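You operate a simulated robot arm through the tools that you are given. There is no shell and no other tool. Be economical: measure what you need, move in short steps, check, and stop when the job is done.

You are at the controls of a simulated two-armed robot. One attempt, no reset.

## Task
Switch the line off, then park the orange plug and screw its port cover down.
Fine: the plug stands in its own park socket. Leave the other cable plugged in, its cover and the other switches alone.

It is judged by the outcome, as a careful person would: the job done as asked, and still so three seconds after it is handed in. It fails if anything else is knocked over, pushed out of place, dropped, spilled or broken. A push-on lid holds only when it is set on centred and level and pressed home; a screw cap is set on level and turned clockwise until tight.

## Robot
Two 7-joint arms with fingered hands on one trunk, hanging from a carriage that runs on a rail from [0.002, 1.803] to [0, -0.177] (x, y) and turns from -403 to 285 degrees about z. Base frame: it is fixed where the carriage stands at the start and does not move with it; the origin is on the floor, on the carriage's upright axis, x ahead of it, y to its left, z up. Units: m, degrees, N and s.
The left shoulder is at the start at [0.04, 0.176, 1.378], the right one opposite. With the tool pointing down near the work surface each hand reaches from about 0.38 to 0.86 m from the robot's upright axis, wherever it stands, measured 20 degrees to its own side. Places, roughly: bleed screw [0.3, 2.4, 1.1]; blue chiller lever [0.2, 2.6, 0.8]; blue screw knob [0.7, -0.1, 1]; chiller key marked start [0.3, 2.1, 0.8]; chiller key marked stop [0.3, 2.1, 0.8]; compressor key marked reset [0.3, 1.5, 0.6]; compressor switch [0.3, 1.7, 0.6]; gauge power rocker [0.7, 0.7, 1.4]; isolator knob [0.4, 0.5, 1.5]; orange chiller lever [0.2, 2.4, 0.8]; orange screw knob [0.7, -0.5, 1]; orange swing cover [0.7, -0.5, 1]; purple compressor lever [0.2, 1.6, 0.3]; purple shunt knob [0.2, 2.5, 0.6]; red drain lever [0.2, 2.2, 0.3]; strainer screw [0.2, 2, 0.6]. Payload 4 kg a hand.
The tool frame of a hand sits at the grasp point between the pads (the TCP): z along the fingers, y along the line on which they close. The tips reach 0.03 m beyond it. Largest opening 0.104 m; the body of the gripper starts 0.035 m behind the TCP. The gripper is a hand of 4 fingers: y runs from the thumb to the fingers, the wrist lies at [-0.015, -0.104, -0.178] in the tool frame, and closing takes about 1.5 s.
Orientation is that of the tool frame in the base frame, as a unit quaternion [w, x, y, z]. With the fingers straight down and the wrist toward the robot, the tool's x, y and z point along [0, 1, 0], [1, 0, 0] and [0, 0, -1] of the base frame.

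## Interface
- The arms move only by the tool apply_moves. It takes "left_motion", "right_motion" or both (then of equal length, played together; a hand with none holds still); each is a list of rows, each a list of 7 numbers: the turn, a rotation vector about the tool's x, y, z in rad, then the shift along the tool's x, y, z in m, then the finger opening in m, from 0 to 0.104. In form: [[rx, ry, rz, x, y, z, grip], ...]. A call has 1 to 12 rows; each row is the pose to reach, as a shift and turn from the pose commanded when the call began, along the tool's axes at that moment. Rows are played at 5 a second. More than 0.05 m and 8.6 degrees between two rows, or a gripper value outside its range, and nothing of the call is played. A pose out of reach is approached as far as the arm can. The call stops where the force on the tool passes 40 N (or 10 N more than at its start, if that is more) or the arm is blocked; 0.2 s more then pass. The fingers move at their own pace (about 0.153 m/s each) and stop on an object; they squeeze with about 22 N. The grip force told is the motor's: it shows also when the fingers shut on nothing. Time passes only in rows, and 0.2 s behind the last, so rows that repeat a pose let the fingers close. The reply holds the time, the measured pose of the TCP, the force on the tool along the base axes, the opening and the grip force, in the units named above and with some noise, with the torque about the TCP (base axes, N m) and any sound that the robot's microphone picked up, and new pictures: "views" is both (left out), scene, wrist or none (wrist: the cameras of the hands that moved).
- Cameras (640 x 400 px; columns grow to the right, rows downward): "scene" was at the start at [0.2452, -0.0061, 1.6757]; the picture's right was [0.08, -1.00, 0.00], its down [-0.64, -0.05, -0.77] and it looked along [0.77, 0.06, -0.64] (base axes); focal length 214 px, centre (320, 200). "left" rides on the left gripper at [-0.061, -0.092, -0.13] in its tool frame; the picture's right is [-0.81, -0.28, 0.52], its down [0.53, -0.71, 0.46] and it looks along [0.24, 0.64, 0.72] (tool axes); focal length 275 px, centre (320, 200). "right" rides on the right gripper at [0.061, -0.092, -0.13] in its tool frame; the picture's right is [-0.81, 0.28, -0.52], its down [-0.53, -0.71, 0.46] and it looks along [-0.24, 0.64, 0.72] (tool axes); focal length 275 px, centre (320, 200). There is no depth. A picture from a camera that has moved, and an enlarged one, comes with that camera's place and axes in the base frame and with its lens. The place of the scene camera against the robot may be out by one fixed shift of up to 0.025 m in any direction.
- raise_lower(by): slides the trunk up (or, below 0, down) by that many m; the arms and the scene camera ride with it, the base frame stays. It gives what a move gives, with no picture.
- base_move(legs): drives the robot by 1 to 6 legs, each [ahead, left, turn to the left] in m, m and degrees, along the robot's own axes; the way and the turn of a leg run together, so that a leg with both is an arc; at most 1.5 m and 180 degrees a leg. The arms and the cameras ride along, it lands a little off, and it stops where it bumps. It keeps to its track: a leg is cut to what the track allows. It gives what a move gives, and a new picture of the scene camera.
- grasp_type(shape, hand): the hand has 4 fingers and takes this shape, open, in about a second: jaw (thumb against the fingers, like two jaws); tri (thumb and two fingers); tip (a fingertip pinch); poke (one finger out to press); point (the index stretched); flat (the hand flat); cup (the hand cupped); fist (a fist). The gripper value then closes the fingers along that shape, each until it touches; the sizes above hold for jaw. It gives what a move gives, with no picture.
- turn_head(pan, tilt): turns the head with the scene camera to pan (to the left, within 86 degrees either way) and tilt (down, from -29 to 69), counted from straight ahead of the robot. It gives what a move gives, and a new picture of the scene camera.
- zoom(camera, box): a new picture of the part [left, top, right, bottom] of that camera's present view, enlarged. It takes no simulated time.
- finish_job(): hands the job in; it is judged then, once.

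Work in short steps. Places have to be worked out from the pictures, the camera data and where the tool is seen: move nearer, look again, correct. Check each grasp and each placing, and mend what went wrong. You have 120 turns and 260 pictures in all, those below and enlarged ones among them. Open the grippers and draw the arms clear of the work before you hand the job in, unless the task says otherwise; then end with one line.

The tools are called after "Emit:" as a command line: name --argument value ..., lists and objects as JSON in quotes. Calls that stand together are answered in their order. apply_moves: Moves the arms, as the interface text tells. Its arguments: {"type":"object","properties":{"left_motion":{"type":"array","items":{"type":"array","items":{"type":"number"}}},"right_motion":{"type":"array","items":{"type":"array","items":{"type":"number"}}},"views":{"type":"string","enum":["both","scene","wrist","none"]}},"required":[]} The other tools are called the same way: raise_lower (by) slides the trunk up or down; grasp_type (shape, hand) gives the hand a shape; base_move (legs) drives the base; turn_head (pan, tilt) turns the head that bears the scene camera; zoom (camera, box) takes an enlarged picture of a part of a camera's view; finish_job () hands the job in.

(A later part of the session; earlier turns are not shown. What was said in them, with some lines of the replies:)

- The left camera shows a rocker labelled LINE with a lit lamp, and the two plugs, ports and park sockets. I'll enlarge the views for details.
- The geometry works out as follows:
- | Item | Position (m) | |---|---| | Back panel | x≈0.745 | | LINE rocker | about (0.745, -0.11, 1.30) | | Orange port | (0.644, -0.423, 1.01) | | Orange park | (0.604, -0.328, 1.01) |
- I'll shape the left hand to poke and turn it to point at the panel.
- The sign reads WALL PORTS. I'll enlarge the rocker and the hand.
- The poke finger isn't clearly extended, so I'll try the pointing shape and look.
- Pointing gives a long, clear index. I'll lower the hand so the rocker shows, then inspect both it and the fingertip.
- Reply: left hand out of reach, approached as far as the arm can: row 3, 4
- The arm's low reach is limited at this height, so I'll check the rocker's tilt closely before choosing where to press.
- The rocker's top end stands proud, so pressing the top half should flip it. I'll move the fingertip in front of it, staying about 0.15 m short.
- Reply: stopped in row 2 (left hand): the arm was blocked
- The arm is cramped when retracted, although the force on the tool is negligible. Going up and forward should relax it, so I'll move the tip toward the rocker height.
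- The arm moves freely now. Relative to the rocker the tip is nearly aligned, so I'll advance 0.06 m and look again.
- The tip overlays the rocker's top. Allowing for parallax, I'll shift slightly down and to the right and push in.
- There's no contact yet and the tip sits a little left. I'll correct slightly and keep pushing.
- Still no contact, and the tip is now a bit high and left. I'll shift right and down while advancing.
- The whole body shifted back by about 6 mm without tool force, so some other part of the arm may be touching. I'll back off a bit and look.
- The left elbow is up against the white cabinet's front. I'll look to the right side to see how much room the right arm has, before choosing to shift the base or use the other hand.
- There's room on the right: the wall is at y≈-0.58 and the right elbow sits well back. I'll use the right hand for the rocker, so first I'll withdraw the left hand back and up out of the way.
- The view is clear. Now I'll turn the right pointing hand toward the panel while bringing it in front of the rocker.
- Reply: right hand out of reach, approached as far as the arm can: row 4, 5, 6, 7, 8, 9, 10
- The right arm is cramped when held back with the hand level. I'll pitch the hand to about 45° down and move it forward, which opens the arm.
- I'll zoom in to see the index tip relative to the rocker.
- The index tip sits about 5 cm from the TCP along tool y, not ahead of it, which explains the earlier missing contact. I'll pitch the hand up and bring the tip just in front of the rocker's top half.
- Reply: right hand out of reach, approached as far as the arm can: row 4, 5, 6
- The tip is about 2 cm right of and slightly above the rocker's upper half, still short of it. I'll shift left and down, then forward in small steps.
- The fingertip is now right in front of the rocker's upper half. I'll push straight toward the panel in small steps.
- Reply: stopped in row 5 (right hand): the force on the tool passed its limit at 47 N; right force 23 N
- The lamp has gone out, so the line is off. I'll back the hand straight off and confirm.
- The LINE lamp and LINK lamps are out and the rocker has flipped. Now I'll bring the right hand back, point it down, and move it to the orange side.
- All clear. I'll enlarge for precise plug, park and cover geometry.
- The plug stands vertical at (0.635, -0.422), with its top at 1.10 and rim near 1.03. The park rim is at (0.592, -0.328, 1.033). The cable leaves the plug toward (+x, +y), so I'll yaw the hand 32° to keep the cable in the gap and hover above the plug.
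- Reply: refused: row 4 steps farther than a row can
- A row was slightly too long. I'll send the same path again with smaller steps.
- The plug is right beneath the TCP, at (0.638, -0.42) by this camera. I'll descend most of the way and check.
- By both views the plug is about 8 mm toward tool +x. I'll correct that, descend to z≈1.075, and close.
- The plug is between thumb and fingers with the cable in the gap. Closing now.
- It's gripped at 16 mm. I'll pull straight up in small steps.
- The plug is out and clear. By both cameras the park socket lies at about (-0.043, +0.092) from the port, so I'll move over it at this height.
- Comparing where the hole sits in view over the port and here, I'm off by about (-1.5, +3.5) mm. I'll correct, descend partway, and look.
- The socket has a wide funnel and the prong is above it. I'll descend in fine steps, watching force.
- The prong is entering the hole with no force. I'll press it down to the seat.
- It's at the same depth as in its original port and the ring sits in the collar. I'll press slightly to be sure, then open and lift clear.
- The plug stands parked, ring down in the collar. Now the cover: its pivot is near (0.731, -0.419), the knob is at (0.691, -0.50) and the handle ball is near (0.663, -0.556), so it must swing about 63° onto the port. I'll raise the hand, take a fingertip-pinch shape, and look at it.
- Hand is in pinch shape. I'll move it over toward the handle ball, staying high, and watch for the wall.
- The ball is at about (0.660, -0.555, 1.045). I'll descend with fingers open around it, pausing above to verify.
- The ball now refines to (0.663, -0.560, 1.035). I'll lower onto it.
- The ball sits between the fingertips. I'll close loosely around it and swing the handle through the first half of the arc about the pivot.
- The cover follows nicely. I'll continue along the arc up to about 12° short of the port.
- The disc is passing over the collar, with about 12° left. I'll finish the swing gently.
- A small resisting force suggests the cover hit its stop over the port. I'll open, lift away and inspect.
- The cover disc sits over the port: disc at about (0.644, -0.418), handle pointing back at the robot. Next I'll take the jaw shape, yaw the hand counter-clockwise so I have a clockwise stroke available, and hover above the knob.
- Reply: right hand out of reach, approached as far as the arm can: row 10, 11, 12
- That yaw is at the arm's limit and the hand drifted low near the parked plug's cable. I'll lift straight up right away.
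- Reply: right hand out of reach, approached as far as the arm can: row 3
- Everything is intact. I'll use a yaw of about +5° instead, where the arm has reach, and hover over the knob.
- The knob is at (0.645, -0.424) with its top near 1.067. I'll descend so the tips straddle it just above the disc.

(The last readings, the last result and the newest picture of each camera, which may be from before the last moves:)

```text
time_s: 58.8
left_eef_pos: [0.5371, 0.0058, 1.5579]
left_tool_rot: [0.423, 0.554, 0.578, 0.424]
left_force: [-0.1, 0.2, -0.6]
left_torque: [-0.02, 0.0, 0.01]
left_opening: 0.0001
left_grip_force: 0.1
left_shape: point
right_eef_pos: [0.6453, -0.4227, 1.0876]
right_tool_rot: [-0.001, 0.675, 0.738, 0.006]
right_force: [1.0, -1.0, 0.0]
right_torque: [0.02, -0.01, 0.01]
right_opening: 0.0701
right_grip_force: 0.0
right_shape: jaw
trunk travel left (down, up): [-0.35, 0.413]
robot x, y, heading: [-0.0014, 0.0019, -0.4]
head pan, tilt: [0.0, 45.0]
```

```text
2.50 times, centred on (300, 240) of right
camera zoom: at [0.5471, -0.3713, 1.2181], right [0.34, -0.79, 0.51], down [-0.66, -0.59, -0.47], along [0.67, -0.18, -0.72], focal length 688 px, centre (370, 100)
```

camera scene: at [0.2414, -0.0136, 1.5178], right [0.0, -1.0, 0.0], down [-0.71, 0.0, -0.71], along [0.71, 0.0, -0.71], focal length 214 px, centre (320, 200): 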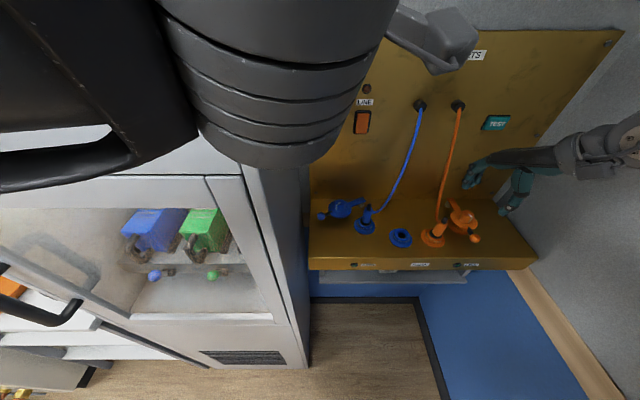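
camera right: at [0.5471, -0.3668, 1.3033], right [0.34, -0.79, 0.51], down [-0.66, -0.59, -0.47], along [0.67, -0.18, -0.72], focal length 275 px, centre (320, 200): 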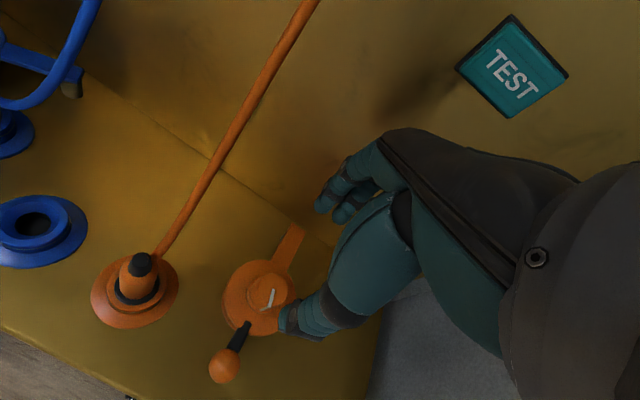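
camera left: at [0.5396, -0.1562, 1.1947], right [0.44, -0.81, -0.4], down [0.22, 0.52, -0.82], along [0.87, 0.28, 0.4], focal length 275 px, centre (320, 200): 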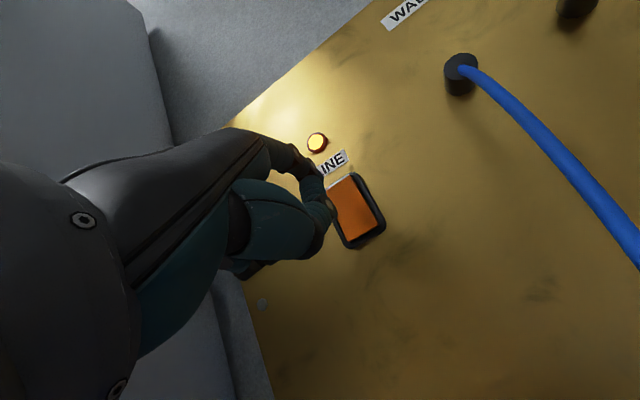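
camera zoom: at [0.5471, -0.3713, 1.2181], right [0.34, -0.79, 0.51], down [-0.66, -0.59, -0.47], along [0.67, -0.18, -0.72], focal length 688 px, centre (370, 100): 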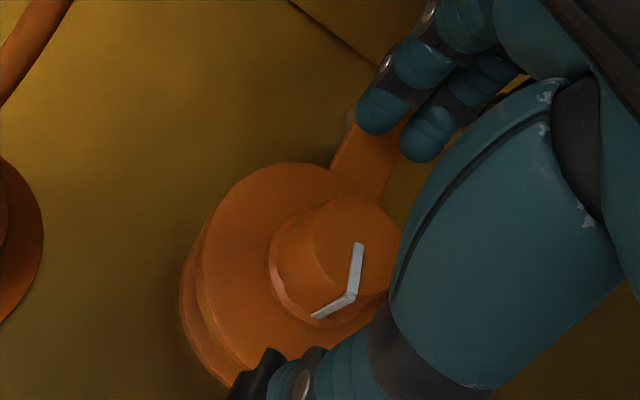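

Triangulated, the knob top is at 1.060, so I need about 1 cm more depth. I'll lower, centre, and close.

Emit:
apply_moves --right_motion '[[0, 0, 0, -0.003, 0.002, 0.006, 0.07], [0, 0, 0, -0.003, 0.002, 0.011, 0.07], [0, 0, 0, -0.003, 0.002, 0.011, 0.05], [0, 0, 0, -0.003, 0.002, 0.011, 0.03], [0, 0, 0, -0.003, 0.002, 0.011, 0.0], [0, 0, 0, -0.003, 0.002, 0.011, 0.0], [0, 0, 0, -0.003, 0.002, 0.011, 0.0]]' --views "none"

Emit:
zoom --camera "scene" --box '[400, 170, 500, 245]'

Emit:
zoom --camera "right" --box '[200, 160, 400, 320]'

```text
time_s: 60.4
left_eef_pos: [0.5377, 0.0071, 1.5583]
left_tool_rot: [0.423, 0.554, 0.578, 0.424]
left_force: [-0.1, -0.1, -0.3]
left_torque: [-0.01, 0.01, -0.01]
left_opening: 0.0001
left_grip_force: 0.0
left_shape: point
right_eef_pos: [0.6475, -0.4269, 1.0763]
right_tool_rot: [0.0, 0.675, 0.738, 0.006]
right_force: [-2.2, 0.4, -0.5]
right_torque: [0.01, 0.0, 0.03]
right_opening: 0.0231
right_grip_force: 21.6
right_shape: jaw
trunk travel left (down, up): [-0.35, 0.413]
robot x, y, heading: [-0.0028, -0.0027, -0.1]
head pan, tilt: [0.0, 45.0]
```

```text
5.33 times, centred on (450, 208) of scene
camera zoom: at [0.2413, -0.0137, 1.5177], right [0.0, -1.0, 0.0], down [-0.71, 0.0, -0.71], along [0.71, 0.0, -0.71], focal length 1144 px, centre (-373, 160)
```

zoom: 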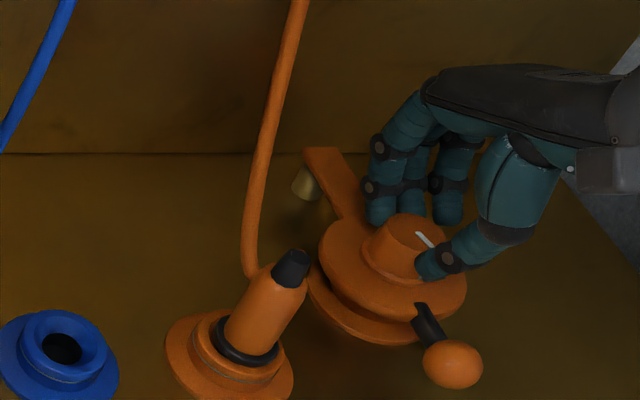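

```text
2.50 times, centred on (300, 240) of right
camera zoom: at [0.5496, -0.3743, 1.2068], right [0.34, -0.79, 0.51], down [-0.66, -0.59, -0.47], along [0.67, -0.18, -0.72], focal length 688 px, centre (370, 100)
```

zoom: 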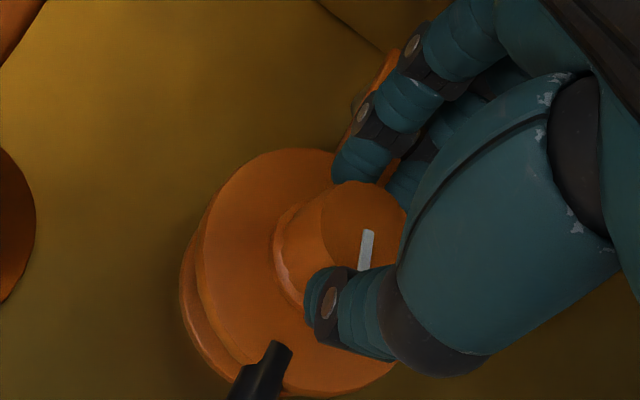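

The knob is gripped at 23 mm. Before turning, I'll nudge it gently toward +y to check the cover is really against its stop.

Emit:
apply_moves --right_motion '[[0, 0, 0, 0.003, 0, 0, 0], [0, 0, 0, 0.006, 0, 0, 0], [0, 0, 0, 0.006, 0, 0, 0]]' --views "none"

Emit:
zoom --camera "scene" --box '[400, 170, 500, 245]'

```text
time_s: 61.2
left_eef_pos: [0.5379, 0.0067, 1.5577]
left_tool_rot: [0.424, 0.553, 0.578, 0.425]
left_force: [-0.5, -0.4, -0.1]
left_torque: [-0.02, 0.01, -0.04]
left_opening: 0.0001
left_grip_force: 0.1
left_shape: point
right_eef_pos: [0.6474, -0.4244, 1.0762]
right_tool_rot: [0.0, 0.676, 0.737, 0.005]
right_force: [0.2, -9.8, -5.4]
right_torque: [-0.2, -0.07, -0.04]
right_opening: 0.023
right_grip_force: 22.1
right_shape: jaw
trunk travel left (down, up): [-0.35, 0.413]
robot x, y, heading: [-0.0004, -0.0018, -0.0]
head pan, tilt: [0.0, 45.0]
```

```text
5.33 times, centred on (450, 208) of scene
camera zoom: at [0.2413, -0.0147, 1.5177], right [0.0, -1.0, 0.0], down [-0.71, 0.0, -0.71], along [0.71, 0.0, -0.71], focal length 1144 px, centre (-373, 160)
```

zoom: 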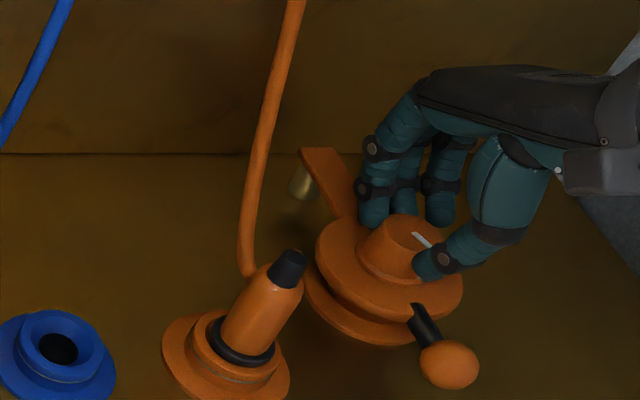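

The cover is firmly at its stop. I'll ease back and turn the knob clockwise (+rz) for a first stroke.

Emit:
apply_moves --right_motion '[[0, 0, 0.0, -0.0045, 0, 0, 0], [0, 0, 0.14, -0.0045, 0, 0, 0], [0, 0, 0.28, -0.0045, 0, 0, 0], [0, 0, 0.42, -0.0045, 0, 0, 0], [0, 0, 0.56, -0.0045, 0, 0, 0], [0, 0, 0.7, -0.0045, 0, 0, 0], [0, 0, 0.84, -0.0045, 0, 0, 0], [0, 0, 0.98, -0.0045, 0, 0, 0]]' --views "none"

Emit:
zoom --camera "scene" --box '[400, 170, 500, 245]'

Emit:
zoom --camera "right" --box '[200, 160, 400, 320]'

```text
time_s: 63.0
left_eef_pos: [0.5382, 0.007, 1.5577]
left_tool_rot: [0.423, 0.554, 0.578, 0.425]
left_force: [-0.8, -0.1, 0.5]
left_torque: [-0.02, 0.03, 0.01]
left_opening: 0.0001
left_grip_force: 0.0
left_shape: point
right_eef_pos: [0.6491, -0.4235, 1.0765]
right_tool_rot: [-0.003, 0.943, 0.334, 0.006]
right_force: [5.4, -0.7, -3.6]
right_torque: [-0.05, -0.2, 0.06]
right_opening: 0.0224
right_grip_force: 22.4
right_shape: jaw
trunk travel left (down, up): [-0.35, 0.413]
robot x, y, heading: [-0.002, 0.0002, -0.0]
head pan, tilt: [0.0, 45.0]
```

```text
5.33 times, centred on (450, 208) of scene
camera zoom: at [0.2418, -0.0136, 1.5179], right [0.0, -1.0, 0.0], down [-0.71, 0.0, -0.71], along [0.71, 0.0, -0.71], focal length 1144 px, centre (-373, 160)
```

zoom: 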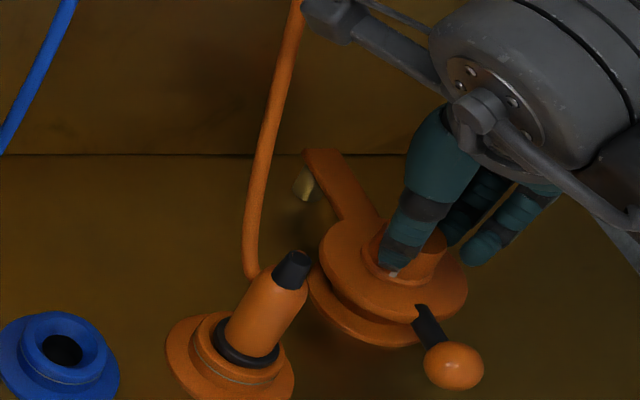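

```text
2.50 times, centred on (300, 240) of right
camera zoom: at [0.6374, -0.3156, 1.2085], right [-0.46, -0.73, 0.51], down [-0.86, 0.23, -0.46], along [0.22, -0.65, -0.73], focal length 688 px, centre (370, 100)
```

zoom: 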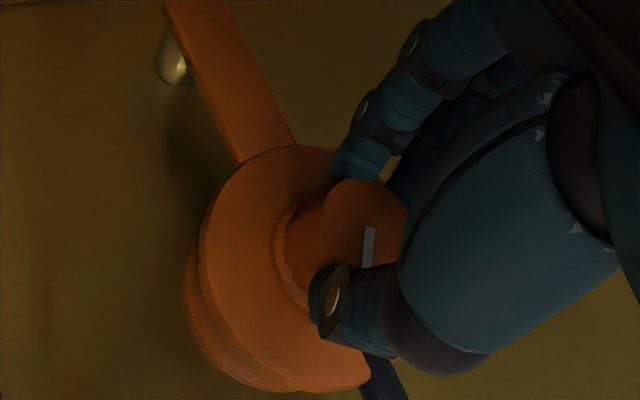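

The knob turned with the hand. I'll regrip: open, lift slightly, and rotate back.

Emit:
apply_moves --right_motion '[[0, 0, 0, 0, 0, 0, 0.04], [0, 0, 0, 0, 0, 0, 0.07], [0, 0, 0, 0, 0, -0.025, 0.07], [0, 0, -0.14, 0, 0, -0.025, 0.07], [0, 0, -0.28, 0, 0, -0.025, 0.07], [0, 0, -0.42, 0, 0, -0.025, 0.07], [0, 0, -0.56, 0, 0, -0.025, 0.07], [0, 0, -0.7, 0, 0, -0.025, 0.07], [0, 0, -0.84, 0, 0, -0.025, 0.07], [0, 0, -0.98, 0, 0, -0.025, 0.07], [0, 0, -1.08, 0, 0, -0.025, 0.07]]' --views "none"

Emit:
zoom --camera "right" --box '[200, 160, 400, 320]'

Emit:
zoom --camera "scene" --box '[400, 170, 500, 245]'

```text
time_s: 65.4
left_eef_pos: [0.5386, 0.0078, 1.5584]
left_tool_rot: [0.423, 0.554, 0.578, 0.424]
left_force: [-0.2, 0.0, -0.4]
left_torque: [-0.02, -0.01, -0.01]
left_opening: 0.0
left_grip_force: 0.0
left_shape: point
right_eef_pos: [0.6483, -0.4248, 1.1006]
right_tool_rot: [0.0, 0.654, 0.756, 0.006]
right_force: [0.5, 0.8, 0.4]
right_torque: [-0.03, 0.0, 0.02]
right_opening: 0.0697
right_grip_force: 0.1
right_shape: jaw
right hand out of reach, approached as far as the arm can: row 11
trunk travel left (down, up): [-0.35, 0.413]
robot x, y, heading: [0.0033, -0.006, 0.1]
head pan, tilt: [0.0, 45.0]
```

```text
2.50 times, centred on (300, 240) of right
camera zoom: at [0.5469, -0.3781, 1.2319], right [0.38, -0.77, 0.51], down [-0.63, -0.62, -0.47], along [0.68, -0.14, -0.72], focal length 688 px, centre (370, 100)
```

zoom: 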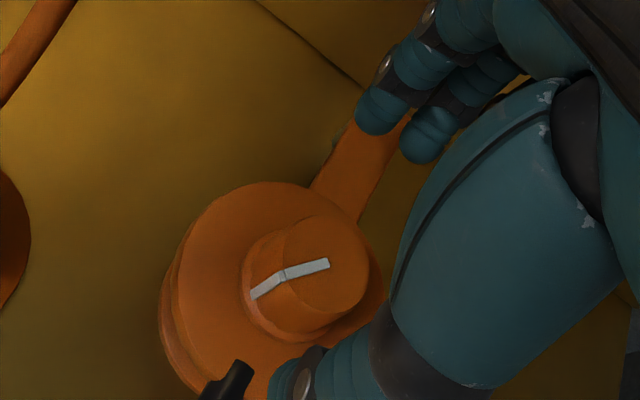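

```text
5.33 times, centred on (450, 208) of scene
camera zoom: at [0.2415, -0.0136, 1.5178], right [0.0, -1.0, 0.0], down [-0.71, 0.0, -0.71], along [0.71, 0.0, -0.71], focal length 1144 px, centre (-373, 160)
```

zoom: 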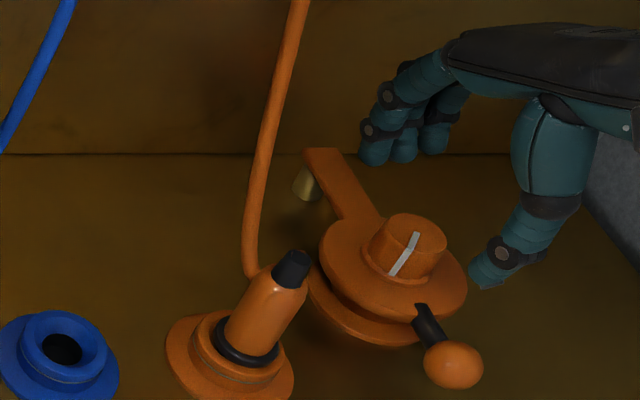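

The pointer mark has moved clockwise by one stroke. Second stroke: lower, grip, turn.

Emit:
apply_moves --right_motion '[[0, 0, 0, 0, 0, 0.026, 0.07], [0, 0, 0, 0, 0, 0.026, 0.0], [0, 0, 0, 0, 0, 0.026, 0.0], [0, 0, 0, 0, 0, 0.026, 0.0], [0, 0, 0.14, 0, 0, 0.026, 0.0], [0, 0, 0.28, 0, 0, 0.026, 0.0], [0, 0, 0.42, 0, 0, 0.026, 0], [0, 0, 0.56, 0, 0, 0.026, 0], [0, 0, 0.7, 0, 0, 0.026, 0], [0, 0, 0.84, 0, 0, 0.026, 0], [0, 0, 0.98, 0, 0, 0.026, 0], [0, 0, 1.1, 0, 0, 0.026, 0]]' --views "none"

Emit:
apply_moves --right_motion '[[0, 0, 0, 0, 0, 0, 0.04], [0, 0, 0, 0, 0, 0, 0.07], [0, 0, 0, 0, 0, -0.025, 0.07], [0, 0, -0.14, 0, 0, -0.025, 0.07], [0, 0, -0.28, 0, 0, -0.025, 0.07], [0, 0, -0.42, 0, 0, -0.025, 0.07], [0, 0, -0.56, 0, 0, -0.025, 0.07], [0, 0, -0.7, 0, 0, -0.025, 0.07], [0, 0, -0.84, 0, 0, -0.025, 0.07], [0, 0, -0.98, 0, 0, -0.025, 0.07], [0, 0, -1.1, 0, 0, -0.025, 0.07]]' --views "none"

Emit:
zoom --camera "scene" --box '[400, 170, 500, 245]'

```text
time_s: 68.0
left_eef_pos: [0.5392, 0.0071, 1.5582]
left_tool_rot: [0.424, 0.554, 0.577, 0.425]
left_force: [0.6, -0.5, 0.5]
left_torque: [0.03, 0.01, 0.04]
left_opening: 0.0
left_grip_force: 0.0
left_shape: point
right_eef_pos: [0.6488, -0.4237, 1.0763]
right_tool_rot: [-0.003, 0.954, 0.3, 0.007]
right_force: [10.7, 0.9, -2.9]
right_torque: [-0.06, -0.3, 0.05]
right_opening: 0.0212
right_grip_force: 21.9
right_shape: jaw
trunk travel left (down, up): [-0.35, 0.413]
robot x, y, heading: [0.0017, -0.002, -0.4]
head pan, tilt: [0.0, 45.0]
```

```text
time_s: 70.4
left_eef_pos: [0.5375, 0.0066, 1.5575]
left_tool_rot: [0.423, 0.554, 0.578, 0.424]
left_force: [0.1, -0.9, 0.2]
left_torque: [0.01, 0.0, -0.03]
left_opening: 0.0002
left_grip_force: 0.0
left_shape: point
right_eef_pos: [0.6476, -0.4238, 1.1008]
right_tool_rot: [0.0, 0.655, 0.756, 0.007]
right_force: [-0.8, 0.3, -0.7]
right_torque: [-0.03, 0.0, 0.0]
right_opening: 0.0695
right_grip_force: 0.1
right_shape: jaw
trunk travel left (down, up): [-0.35, 0.413]
robot x, y, heading: [0.0008, -0.001, 0.1]
head pan, tilt: [0.0, 45.0]
```

```text
5.33 times, centred on (450, 208) of scene
camera zoom: at [0.2415, -0.0136, 1.5178], right [0.0, -1.0, 0.0], down [-0.71, 0.0, -0.71], along [0.71, 0.0, -0.71], focal length 1144 px, centre (-373, 160)
```

zoom: 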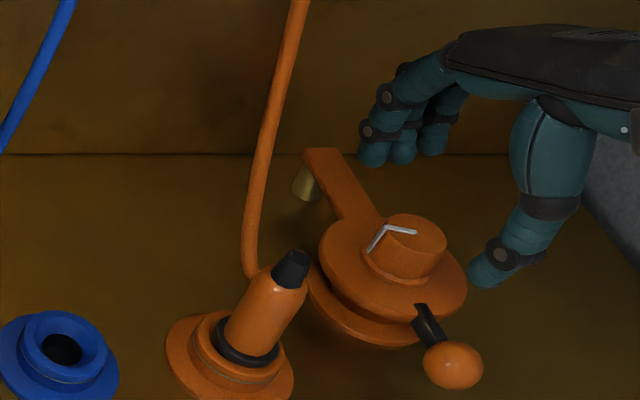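

It turned another 60°. I'll repeat, slightly lower, watching torque for tightness.

Emit:
apply_moves --right_motion '[[0, 0, 0, -0.001, -0.001, 0.027, 0.07], [0, 0, 0, -0.001, -0.001, 0.027, 0.0], [0, 0, 0, -0.001, -0.001, 0.027, 0.0], [0, 0, 0, -0.001, -0.001, 0.027, 0.0], [0, 0, 0.14, -0.001, -0.001, 0.027, 0.0], [0, 0, 0.28, -0.001, -0.001, 0.027, 0.0], [0, 0, 0.42, -0.001, -0.001, 0.027, 0], [0, 0, 0.56, -0.001, -0.001, 0.027, 0], [0, 0, 0.7, -0.001, -0.001, 0.027, 0], [0, 0, 0.84, -0.001, -0.001, 0.027, 0], [0, 0, 0.98, -0.001, -0.001, 0.027, 0], [0, 0, 1.1, -0.001, -0.001, 0.027, 0]]' --views "none"

Emit:
apply_moves --right_motion '[[0, 0, 0, 0, 0, 0, 0.04], [0, 0, 0, 0, 0, 0, 0.07], [0, 0, 0, 0, 0, -0.025, 0.07], [0, 0, -0.14, 0, 0, -0.025, 0.07], [0, 0, -0.28, 0, 0, -0.025, 0.07], [0, 0, -0.42, 0, 0, -0.025, 0.07], [0, 0, -0.56, 0, 0, -0.025, 0.07], [0, 0, -0.7, 0, 0, -0.025, 0.07], [0, 0, -0.84, 0, 0, -0.025, 0.07], [0, 0, -0.98, 0, 0, -0.025, 0.07], [0, 0, -1.1, 0, 0, -0.025, 0.07]]' --views "none"

Emit:
zoom --camera "scene" --box '[400, 170, 500, 245]'

```text
time_s: 73.0
left_eef_pos: [0.5388, 0.0078, 1.5585]
left_tool_rot: [0.424, 0.555, 0.577, 0.424]
left_force: [0.8, -0.2, -0.4]
left_torque: [0.0, 0.0, 0.01]
left_opening: 0.0002
left_grip_force: 0.1
left_shape: point
right_eef_pos: [0.6493, -0.4252, 1.0723]
right_tool_rot: [-0.004, 0.954, 0.3, 0.005]
right_force: [8.2, 1.3, -4.3]
right_torque: [-0.04, -0.23, 0.04]
right_opening: 0.0216
right_grip_force: 21.7
right_shape: jaw
trunk travel left (down, up): [-0.35, 0.413]
robot x, y, heading: [0.0006, -0.0039, -0.1]
head pan, tilt: [0.0, 45.0]
```

```text
time_s: 75.4
left_eef_pos: [0.5378, 0.0063, 1.5573]
left_tool_rot: [0.423, 0.554, 0.578, 0.424]
left_force: [-0.5, 0.4, -0.1]
left_torque: [-0.04, -0.05, 0.0]
left_opening: 0.0
left_grip_force: 0.1
left_shape: point
right_eef_pos: [0.6471, -0.4258, 1.0971]
right_tool_rot: [0.0, 0.655, 0.756, 0.006]
right_force: [0.0, 0.4, 0.4]
right_torque: [-0.04, 0.02, 0.03]
right_opening: 0.0698
right_grip_force: 0.0
right_shape: jaw
trunk travel left (down, up): [-0.35, 0.413]
robot x, y, heading: [0.0038, 0.0023, 0.0]
head pan, tilt: [0.0, 45.0]
```

```text
5.33 times, centred on (450, 208) of scene
camera zoom: at [0.2415, -0.0136, 1.5178], right [0.0, -1.0, 0.0], down [-0.71, 0.0, -0.71], along [0.71, 0.0, -0.71], focal length 1144 px, centre (-373, 160)
```

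zoom: 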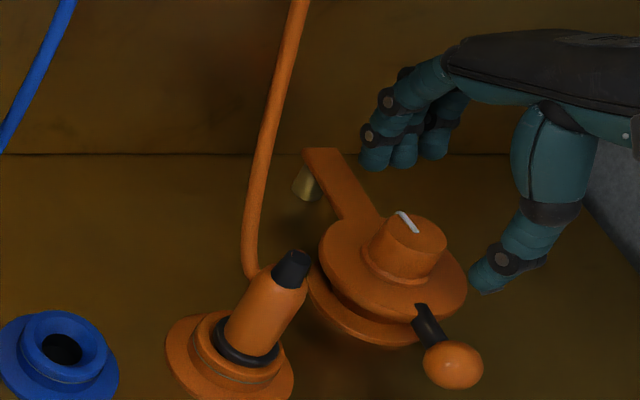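

About 180° so far and still free. I'll continue with further strokes.

Emit:
apply_moves --right_motion '[[0, 0, 0, 0, 0, 0.025, 0.07], [0, 0, 0, 0, 0, 0.025, 0.0], [0, 0, 0, 0, 0, 0.025, 0.0], [0, 0, 0, 0, 0, 0.025, 0.0], [0, 0, 0.14, 0, 0, 0.025, 0.0], [0, 0, 0.28, 0, 0, 0.025, 0.0], [0, 0, 0.42, 0, 0, 0.025, 0], [0, 0, 0.56, 0, 0, 0.025, 0], [0, 0, 0.7, 0, 0, 0.025, 0], [0, 0, 0.84, 0, 0, 0.025, 0], [0, 0, 0.98, 0, 0, 0.025, 0], [0, 0, 1.1, 0, 0, 0.025, 0]]' --views "none"

Emit:
apply_moves --right_motion '[[0, 0, 0, 0, 0, 0, 0.04], [0, 0, 0, 0, 0, 0, 0.07], [0, 0, 0, 0, 0, -0.025, 0.07], [0, 0, -0.14, 0, 0, -0.025, 0.07], [0, 0, -0.28, 0, 0, -0.025, 0.07], [0, 0, -0.42, 0, 0, -0.025, 0.07], [0, 0, -0.56, 0, 0, -0.025, 0.07], [0, 0, -0.7, 0, 0, -0.025, 0.07], [0, 0, -0.84, 0, 0, -0.025, 0.07], [0, 0, -0.98, 0, 0, -0.025, 0.07], [0, 0, -1.1, 0, 0, -0.025, 0.07]]' --views "none"

Emit:
zoom --camera "scene" --box '[400, 170, 500, 245]'

Emit:
zoom --camera "right" --box '[200, 160, 400, 320]'

```text
time_s: 78.0
left_eef_pos: [0.5391, 0.0085, 1.5589]
left_tool_rot: [0.423, 0.554, 0.578, 0.425]
left_force: [-0.6, 0.0, -1.0]
left_torque: [-0.01, 0.0, -0.03]
left_opening: 0.0
left_grip_force: 0.1
left_shape: point
right_eef_pos: [0.6503, -0.4216, 1.0726]
right_tool_rot: [-0.004, 0.954, 0.301, 0.009]
right_force: [18.6, 11.9, -6.6]
right_torque: [0.28, -0.52, 0.62]
right_opening: 0.0204
right_grip_force: 22.8
right_shape: jaw
trunk travel left (down, up): [-0.35, 0.413]
robot x, y, heading: [-0.0037, -0.002, 0.2]
head pan, tilt: [0.0, 45.0]
```

```text
time_s: 80.4
left_eef_pos: [0.5374, 0.0076, 1.5578]
left_tool_rot: [0.423, 0.554, 0.578, 0.425]
left_force: [-0.3, 0.5, 0.4]
left_torque: [0.02, -0.02, 0.01]
left_opening: 0.0
left_grip_force: 0.1
left_shape: point
right_eef_pos: [0.6474, -0.4268, 1.0985]
right_tool_rot: [-0.001, 0.655, 0.756, 0.006]
right_force: [-0.7, 0.6, 0.4]
right_torque: [-0.01, -0.04, 0.01]
right_opening: 0.0696
right_grip_force: 0.0
right_shape: jaw
trunk travel left (down, up): [-0.35, 0.413]
robot x, y, heading: [-0.0006, -0.0017, 0.1]
head pan, tilt: [0.0, 45.0]
```

```text
5.33 times, centred on (450, 208) of scene
camera zoom: at [0.2415, -0.0136, 1.5178], right [0.0, -1.0, 0.0], down [-0.71, 0.0, -0.71], along [0.71, 0.0, -0.71], focal length 1144 px, centre (-373, 160)
```

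zoom: 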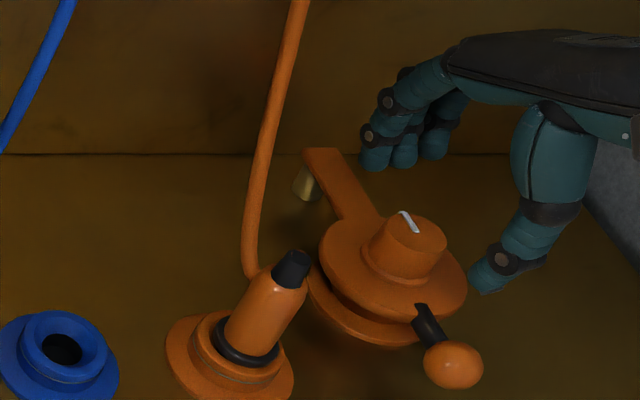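

```text
2.50 times, centred on (300, 240) of right
camera zoom: at [0.546, -0.3794, 1.2285], right [0.38, -0.77, 0.51], down [-0.63, -0.62, -0.47], along [0.68, -0.14, -0.72], focal length 688 px, centre (370, 100)
```

zoom: 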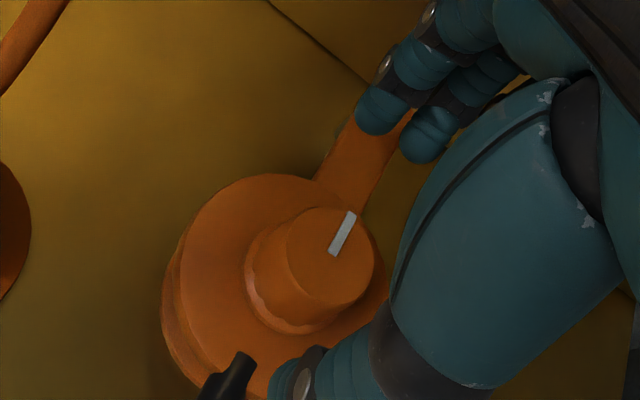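

This time the torque rose to 0.62 N·m and the pointer barely moved, so the knob seems tight. I'll do one short confirming turn with a slightly deeper grip.

Emit:
apply_moves --right_motion '[[0, 0, 0, 0, 0, 0.028, 0.07], [0, 0, 0, 0, 0, 0.028, 0.0], [0, 0, 0, 0, 0, 0.028, 0.0], [0, 0, 0, 0, 0, 0.028, 0.0], [0, 0, 0, 0, 0, 0.028, 0.0], [0, 0, 0.12, 0, 0, 0.028, 0.0], [0, 0, 0.24, 0, 0, 0.028, 0.0], [0, 0, 0.34, 0, 0, 0.028, 0]]' --views "none"

Emit:
zoom --camera "right" --box '[200, 160, 400, 320]'

```text
time_s: 82.2
left_eef_pos: [0.5388, 0.0068, 1.558]
left_tool_rot: [0.423, 0.554, 0.577, 0.425]
left_force: [-0.3, 0.6, 0.3]
left_torque: [-0.02, 0.0, 0.0]
left_opening: 0.0001
left_grip_force: 0.0
left_shape: point
right_eef_pos: [0.6473, -0.4247, 1.0702]
right_tool_rot: [-0.002, 0.774, 0.634, 0.006]
right_force: [-1.6, 3.4, -1.8]
right_torque: [0.1, -0.07, 0.22]
right_opening: 0.0216
right_grip_force: 22.7
right_shape: jaw
trunk travel left (down, up): [-0.35, 0.413]
robot x, y, heading: [-0.0001, 0.0002, 0.1]
head pan, tilt: [0.0, 45.0]
```

```text
2.50 times, centred on (300, 240) of right
camera zoom: at [0.5679, -0.3474, 1.2012], right [0.1, -0.85, 0.51], down [-0.8, -0.38, -0.47], along [0.59, -0.36, -0.72], focal length 688 px, centre (370, 100)
```

zoom: 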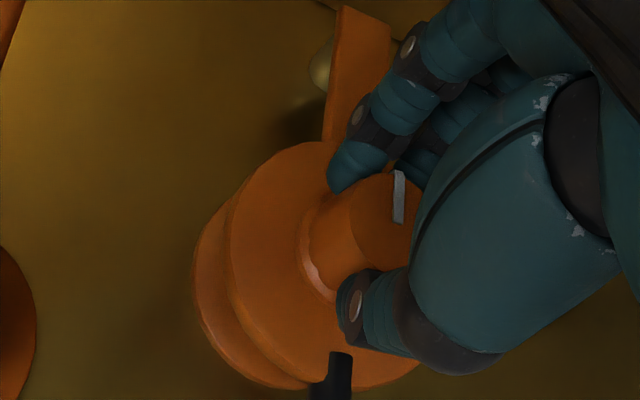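

The pointer stays with the cover while the hand slips around it, so the knob is tight. I'll open, lift away and retreat, then inspect everything.

Emit:
apply_moves --right_motion '[[0, 0, 0, 0, 0, 0, 0.04], [0, 0, 0, 0, 0, 0, 0.075], [0, 0, 0, 0, 0, 0, 0.075], [0, 0, 0, 0, 0, -0.03, 0.075], [0, 0, 0, 0, 0, -0.07, 0.075], [0, 0, 0, 0, 0, -0.11, 0.075], [0, 0, 0, 0, -0.03, -0.14, 0.075], [0, 0, 0, 0, -0.07, -0.16, 0.075], [0, 0, 0, 0, -0.11, -0.16, 0.075], [0, 0, 0, -0.02, -0.15, -0.16, 0.075], [0, 0, 0, -0.04, -0.19, -0.16, 0.075]]'

Emit:
zoom --camera "scene" --box '[300, 70, 540, 270]'

Emit:
zoom --camera "scene" --box '[400, 170, 500, 245]'

Emit:
zoom --camera "right" --box '[100, 60, 380, 260]'

```text
time_s: 84.6
left_eef_pos: [0.5382, 0.0068, 1.5565]
left_tool_rot: [0.424, 0.554, 0.578, 0.424]
left_force: [-0.5, 0.6, 0.4]
left_torque: [0.0, -0.03, -0.01]
left_opening: 0.0
left_grip_force: 0.0
left_shape: point
right_eef_pos: [0.4525, -0.428, 1.2286]
right_tool_rot: [-0.001, 0.774, 0.634, 0.006]
right_force: [0.5, -0.2, 0.0]
right_torque: [-0.02, 0.03, -0.07]
right_opening: 0.0747
right_grip_force: 0.1
right_shape: jaw
trunk travel left (down, up): [-0.35, 0.413]
robot x, y, heading: [-0.0019, 0.0004, -0.1]
head pan, tilt: [0.0, 45.0]
camera scene: at [0.2412, -0.0138, 1.5176], right [0.0, -1.0, 0.0], down [-0.71, 0.0, -0.71], along [0.71, 0.0, -0.71], focal length 214 px, centre (320, 200)
camera right: at [0.3726, -0.351, 1.3598], right [0.11, -0.85, 0.51], down [-0.8, -0.38, -0.46], along [0.59, -0.36, -0.72], focal length 275 px, centre (320, 200)
```

scene: 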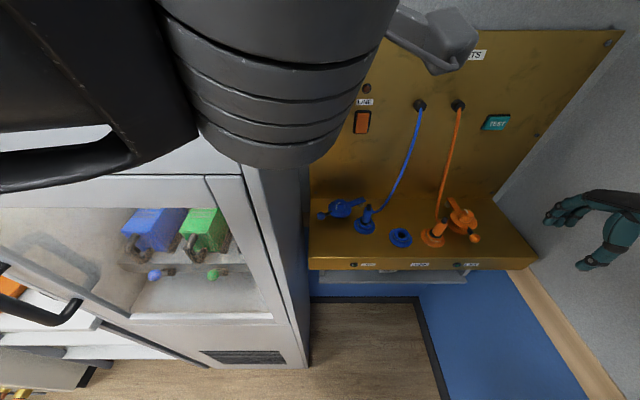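
right: 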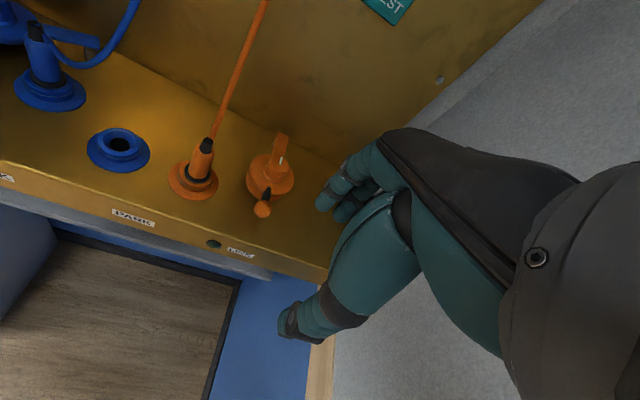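

```text
2.00 times, centred on (420, 170) of scene
camera zoom: at [0.2412, -0.0138, 1.5176], right [0.0, -1.0, 0.0], down [-0.71, 0.0, -0.71], along [0.71, 0.0, -0.71], focal length 429 px, centre (120, 260)
```

zoom: 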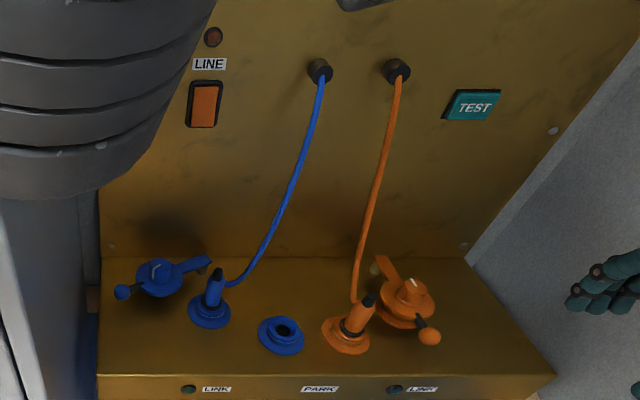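

```text
5.33 times, centred on (450, 208) of scene
camera zoom: at [0.2412, -0.0138, 1.5176], right [0.0, -1.0, 0.0], down [-0.71, 0.0, -0.71], along [0.71, 0.0, -0.71], focal length 1144 px, centre (-373, 160)
```

zoom: 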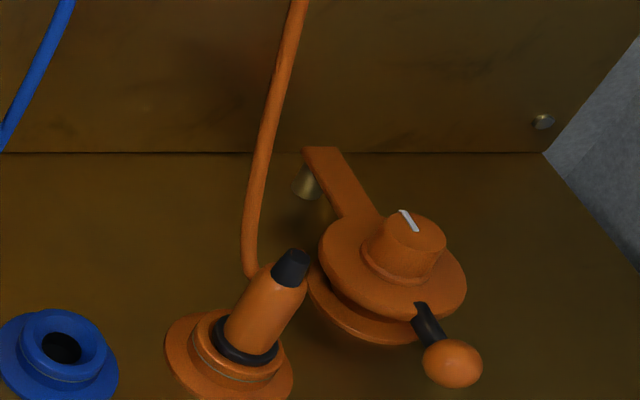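

```text
2.00 times, centred on (240, 160) of right
camera zoom: at [0.3726, -0.351, 1.3598], right [0.11, -0.85, 0.51], down [-0.8, -0.38, -0.46], along [0.59, -0.36, -0.72], focal length 551 px, centre (480, 280)
```

zoom: 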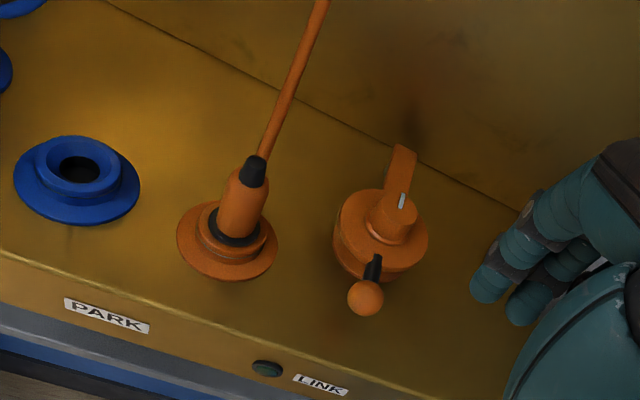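

The outcome looks right: the LINE lamp is out, the orange plug stands in its park socket, the cover is over the port with the knob tight, and the blue side is untouched. I'll open the left hand too before handing in.

Emit:
grasp_type --hand "left" --shape "jaw"

Emit:
apply_moves --right_motion '[[0, 0, 0, 0, -0.03, -0.02, 0.1], [0, 0, 0, 0, -0.05, -0.03, 0.1], [0, 0, 0, 0, -0.05, -0.03, 0.1]]' --views "scene"

```text
time_s: 85.5
left_eef_pos: [0.5382, 0.0062, 1.5578]
left_tool_rot: [0.423, 0.554, 0.578, 0.424]
left_force: [0.0, 0.0, 0.0]
left_torque: [0.01, -0.01, 0.03]
left_opening: 0.1038
left_grip_force: 0.0
left_shape: jaw
right_eef_pos: [0.4524, -0.4292, 1.2291]
right_tool_rot: [-0.001, 0.774, 0.633, 0.006]
right_force: [-0.5, -0.6, 1.2]
right_torque: [0.02, -0.01, 0.0]
right_opening: 0.075
right_grip_force: 0.0
right_shape: jaw
trunk travel left (down, up): [-0.35, 0.413]
robot x, y, heading: [0.0013, -0.0, -0.1]
head pan, tilt: [0.0, 45.0]
```

```text
time_s: 86.3
left_eef_pos: [0.5371, 0.008, 1.5578]
left_tool_rot: [0.423, 0.554, 0.578, 0.424]
left_force: [-0.5, -0.6, -0.1]
left_torque: [0.01, 0.0, 0.01]
left_opening: 0.1037
left_grip_force: 0.1
left_shape: jaw
right_eef_pos: [0.4029, -0.4182, 1.2574]
right_tool_rot: [-0.001, 0.774, 0.633, 0.006]
right_force: [0.3, 0.5, 0.9]
right_torque: [-0.02, -0.01, -0.02]
right_opening: 0.1003
right_grip_force: 0.1
right_shape: jaw
trunk travel left (down, up): [-0.35, 0.413]
robot x, y, heading: [-0.0015, -0.0009, -0.2]
head pan, tilt: [0.0, 45.0]
camera scene: at [0.2415, -0.0136, 1.5178], right [0.0, -1.0, 0.0], down [-0.71, 0.0, -0.71], along [0.71, 0.0, -0.71], focal length 214 px, centre (320, 200)
```

scene: 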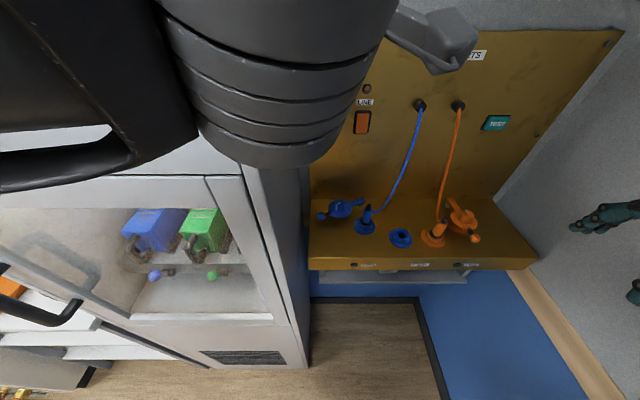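

Both hands are open and clear, and the panel is stable. Handing in.

Emit:
finish_job

```text
The job is handed in.
```

The line is off, the orange plug stands in its own park socket, and the orange port cover is swung over the port and screwed down until the hand slipped on the knob; early on, the left elbow leaned on the white cabinet while I was reaching for the switch, with no displacement visible since.
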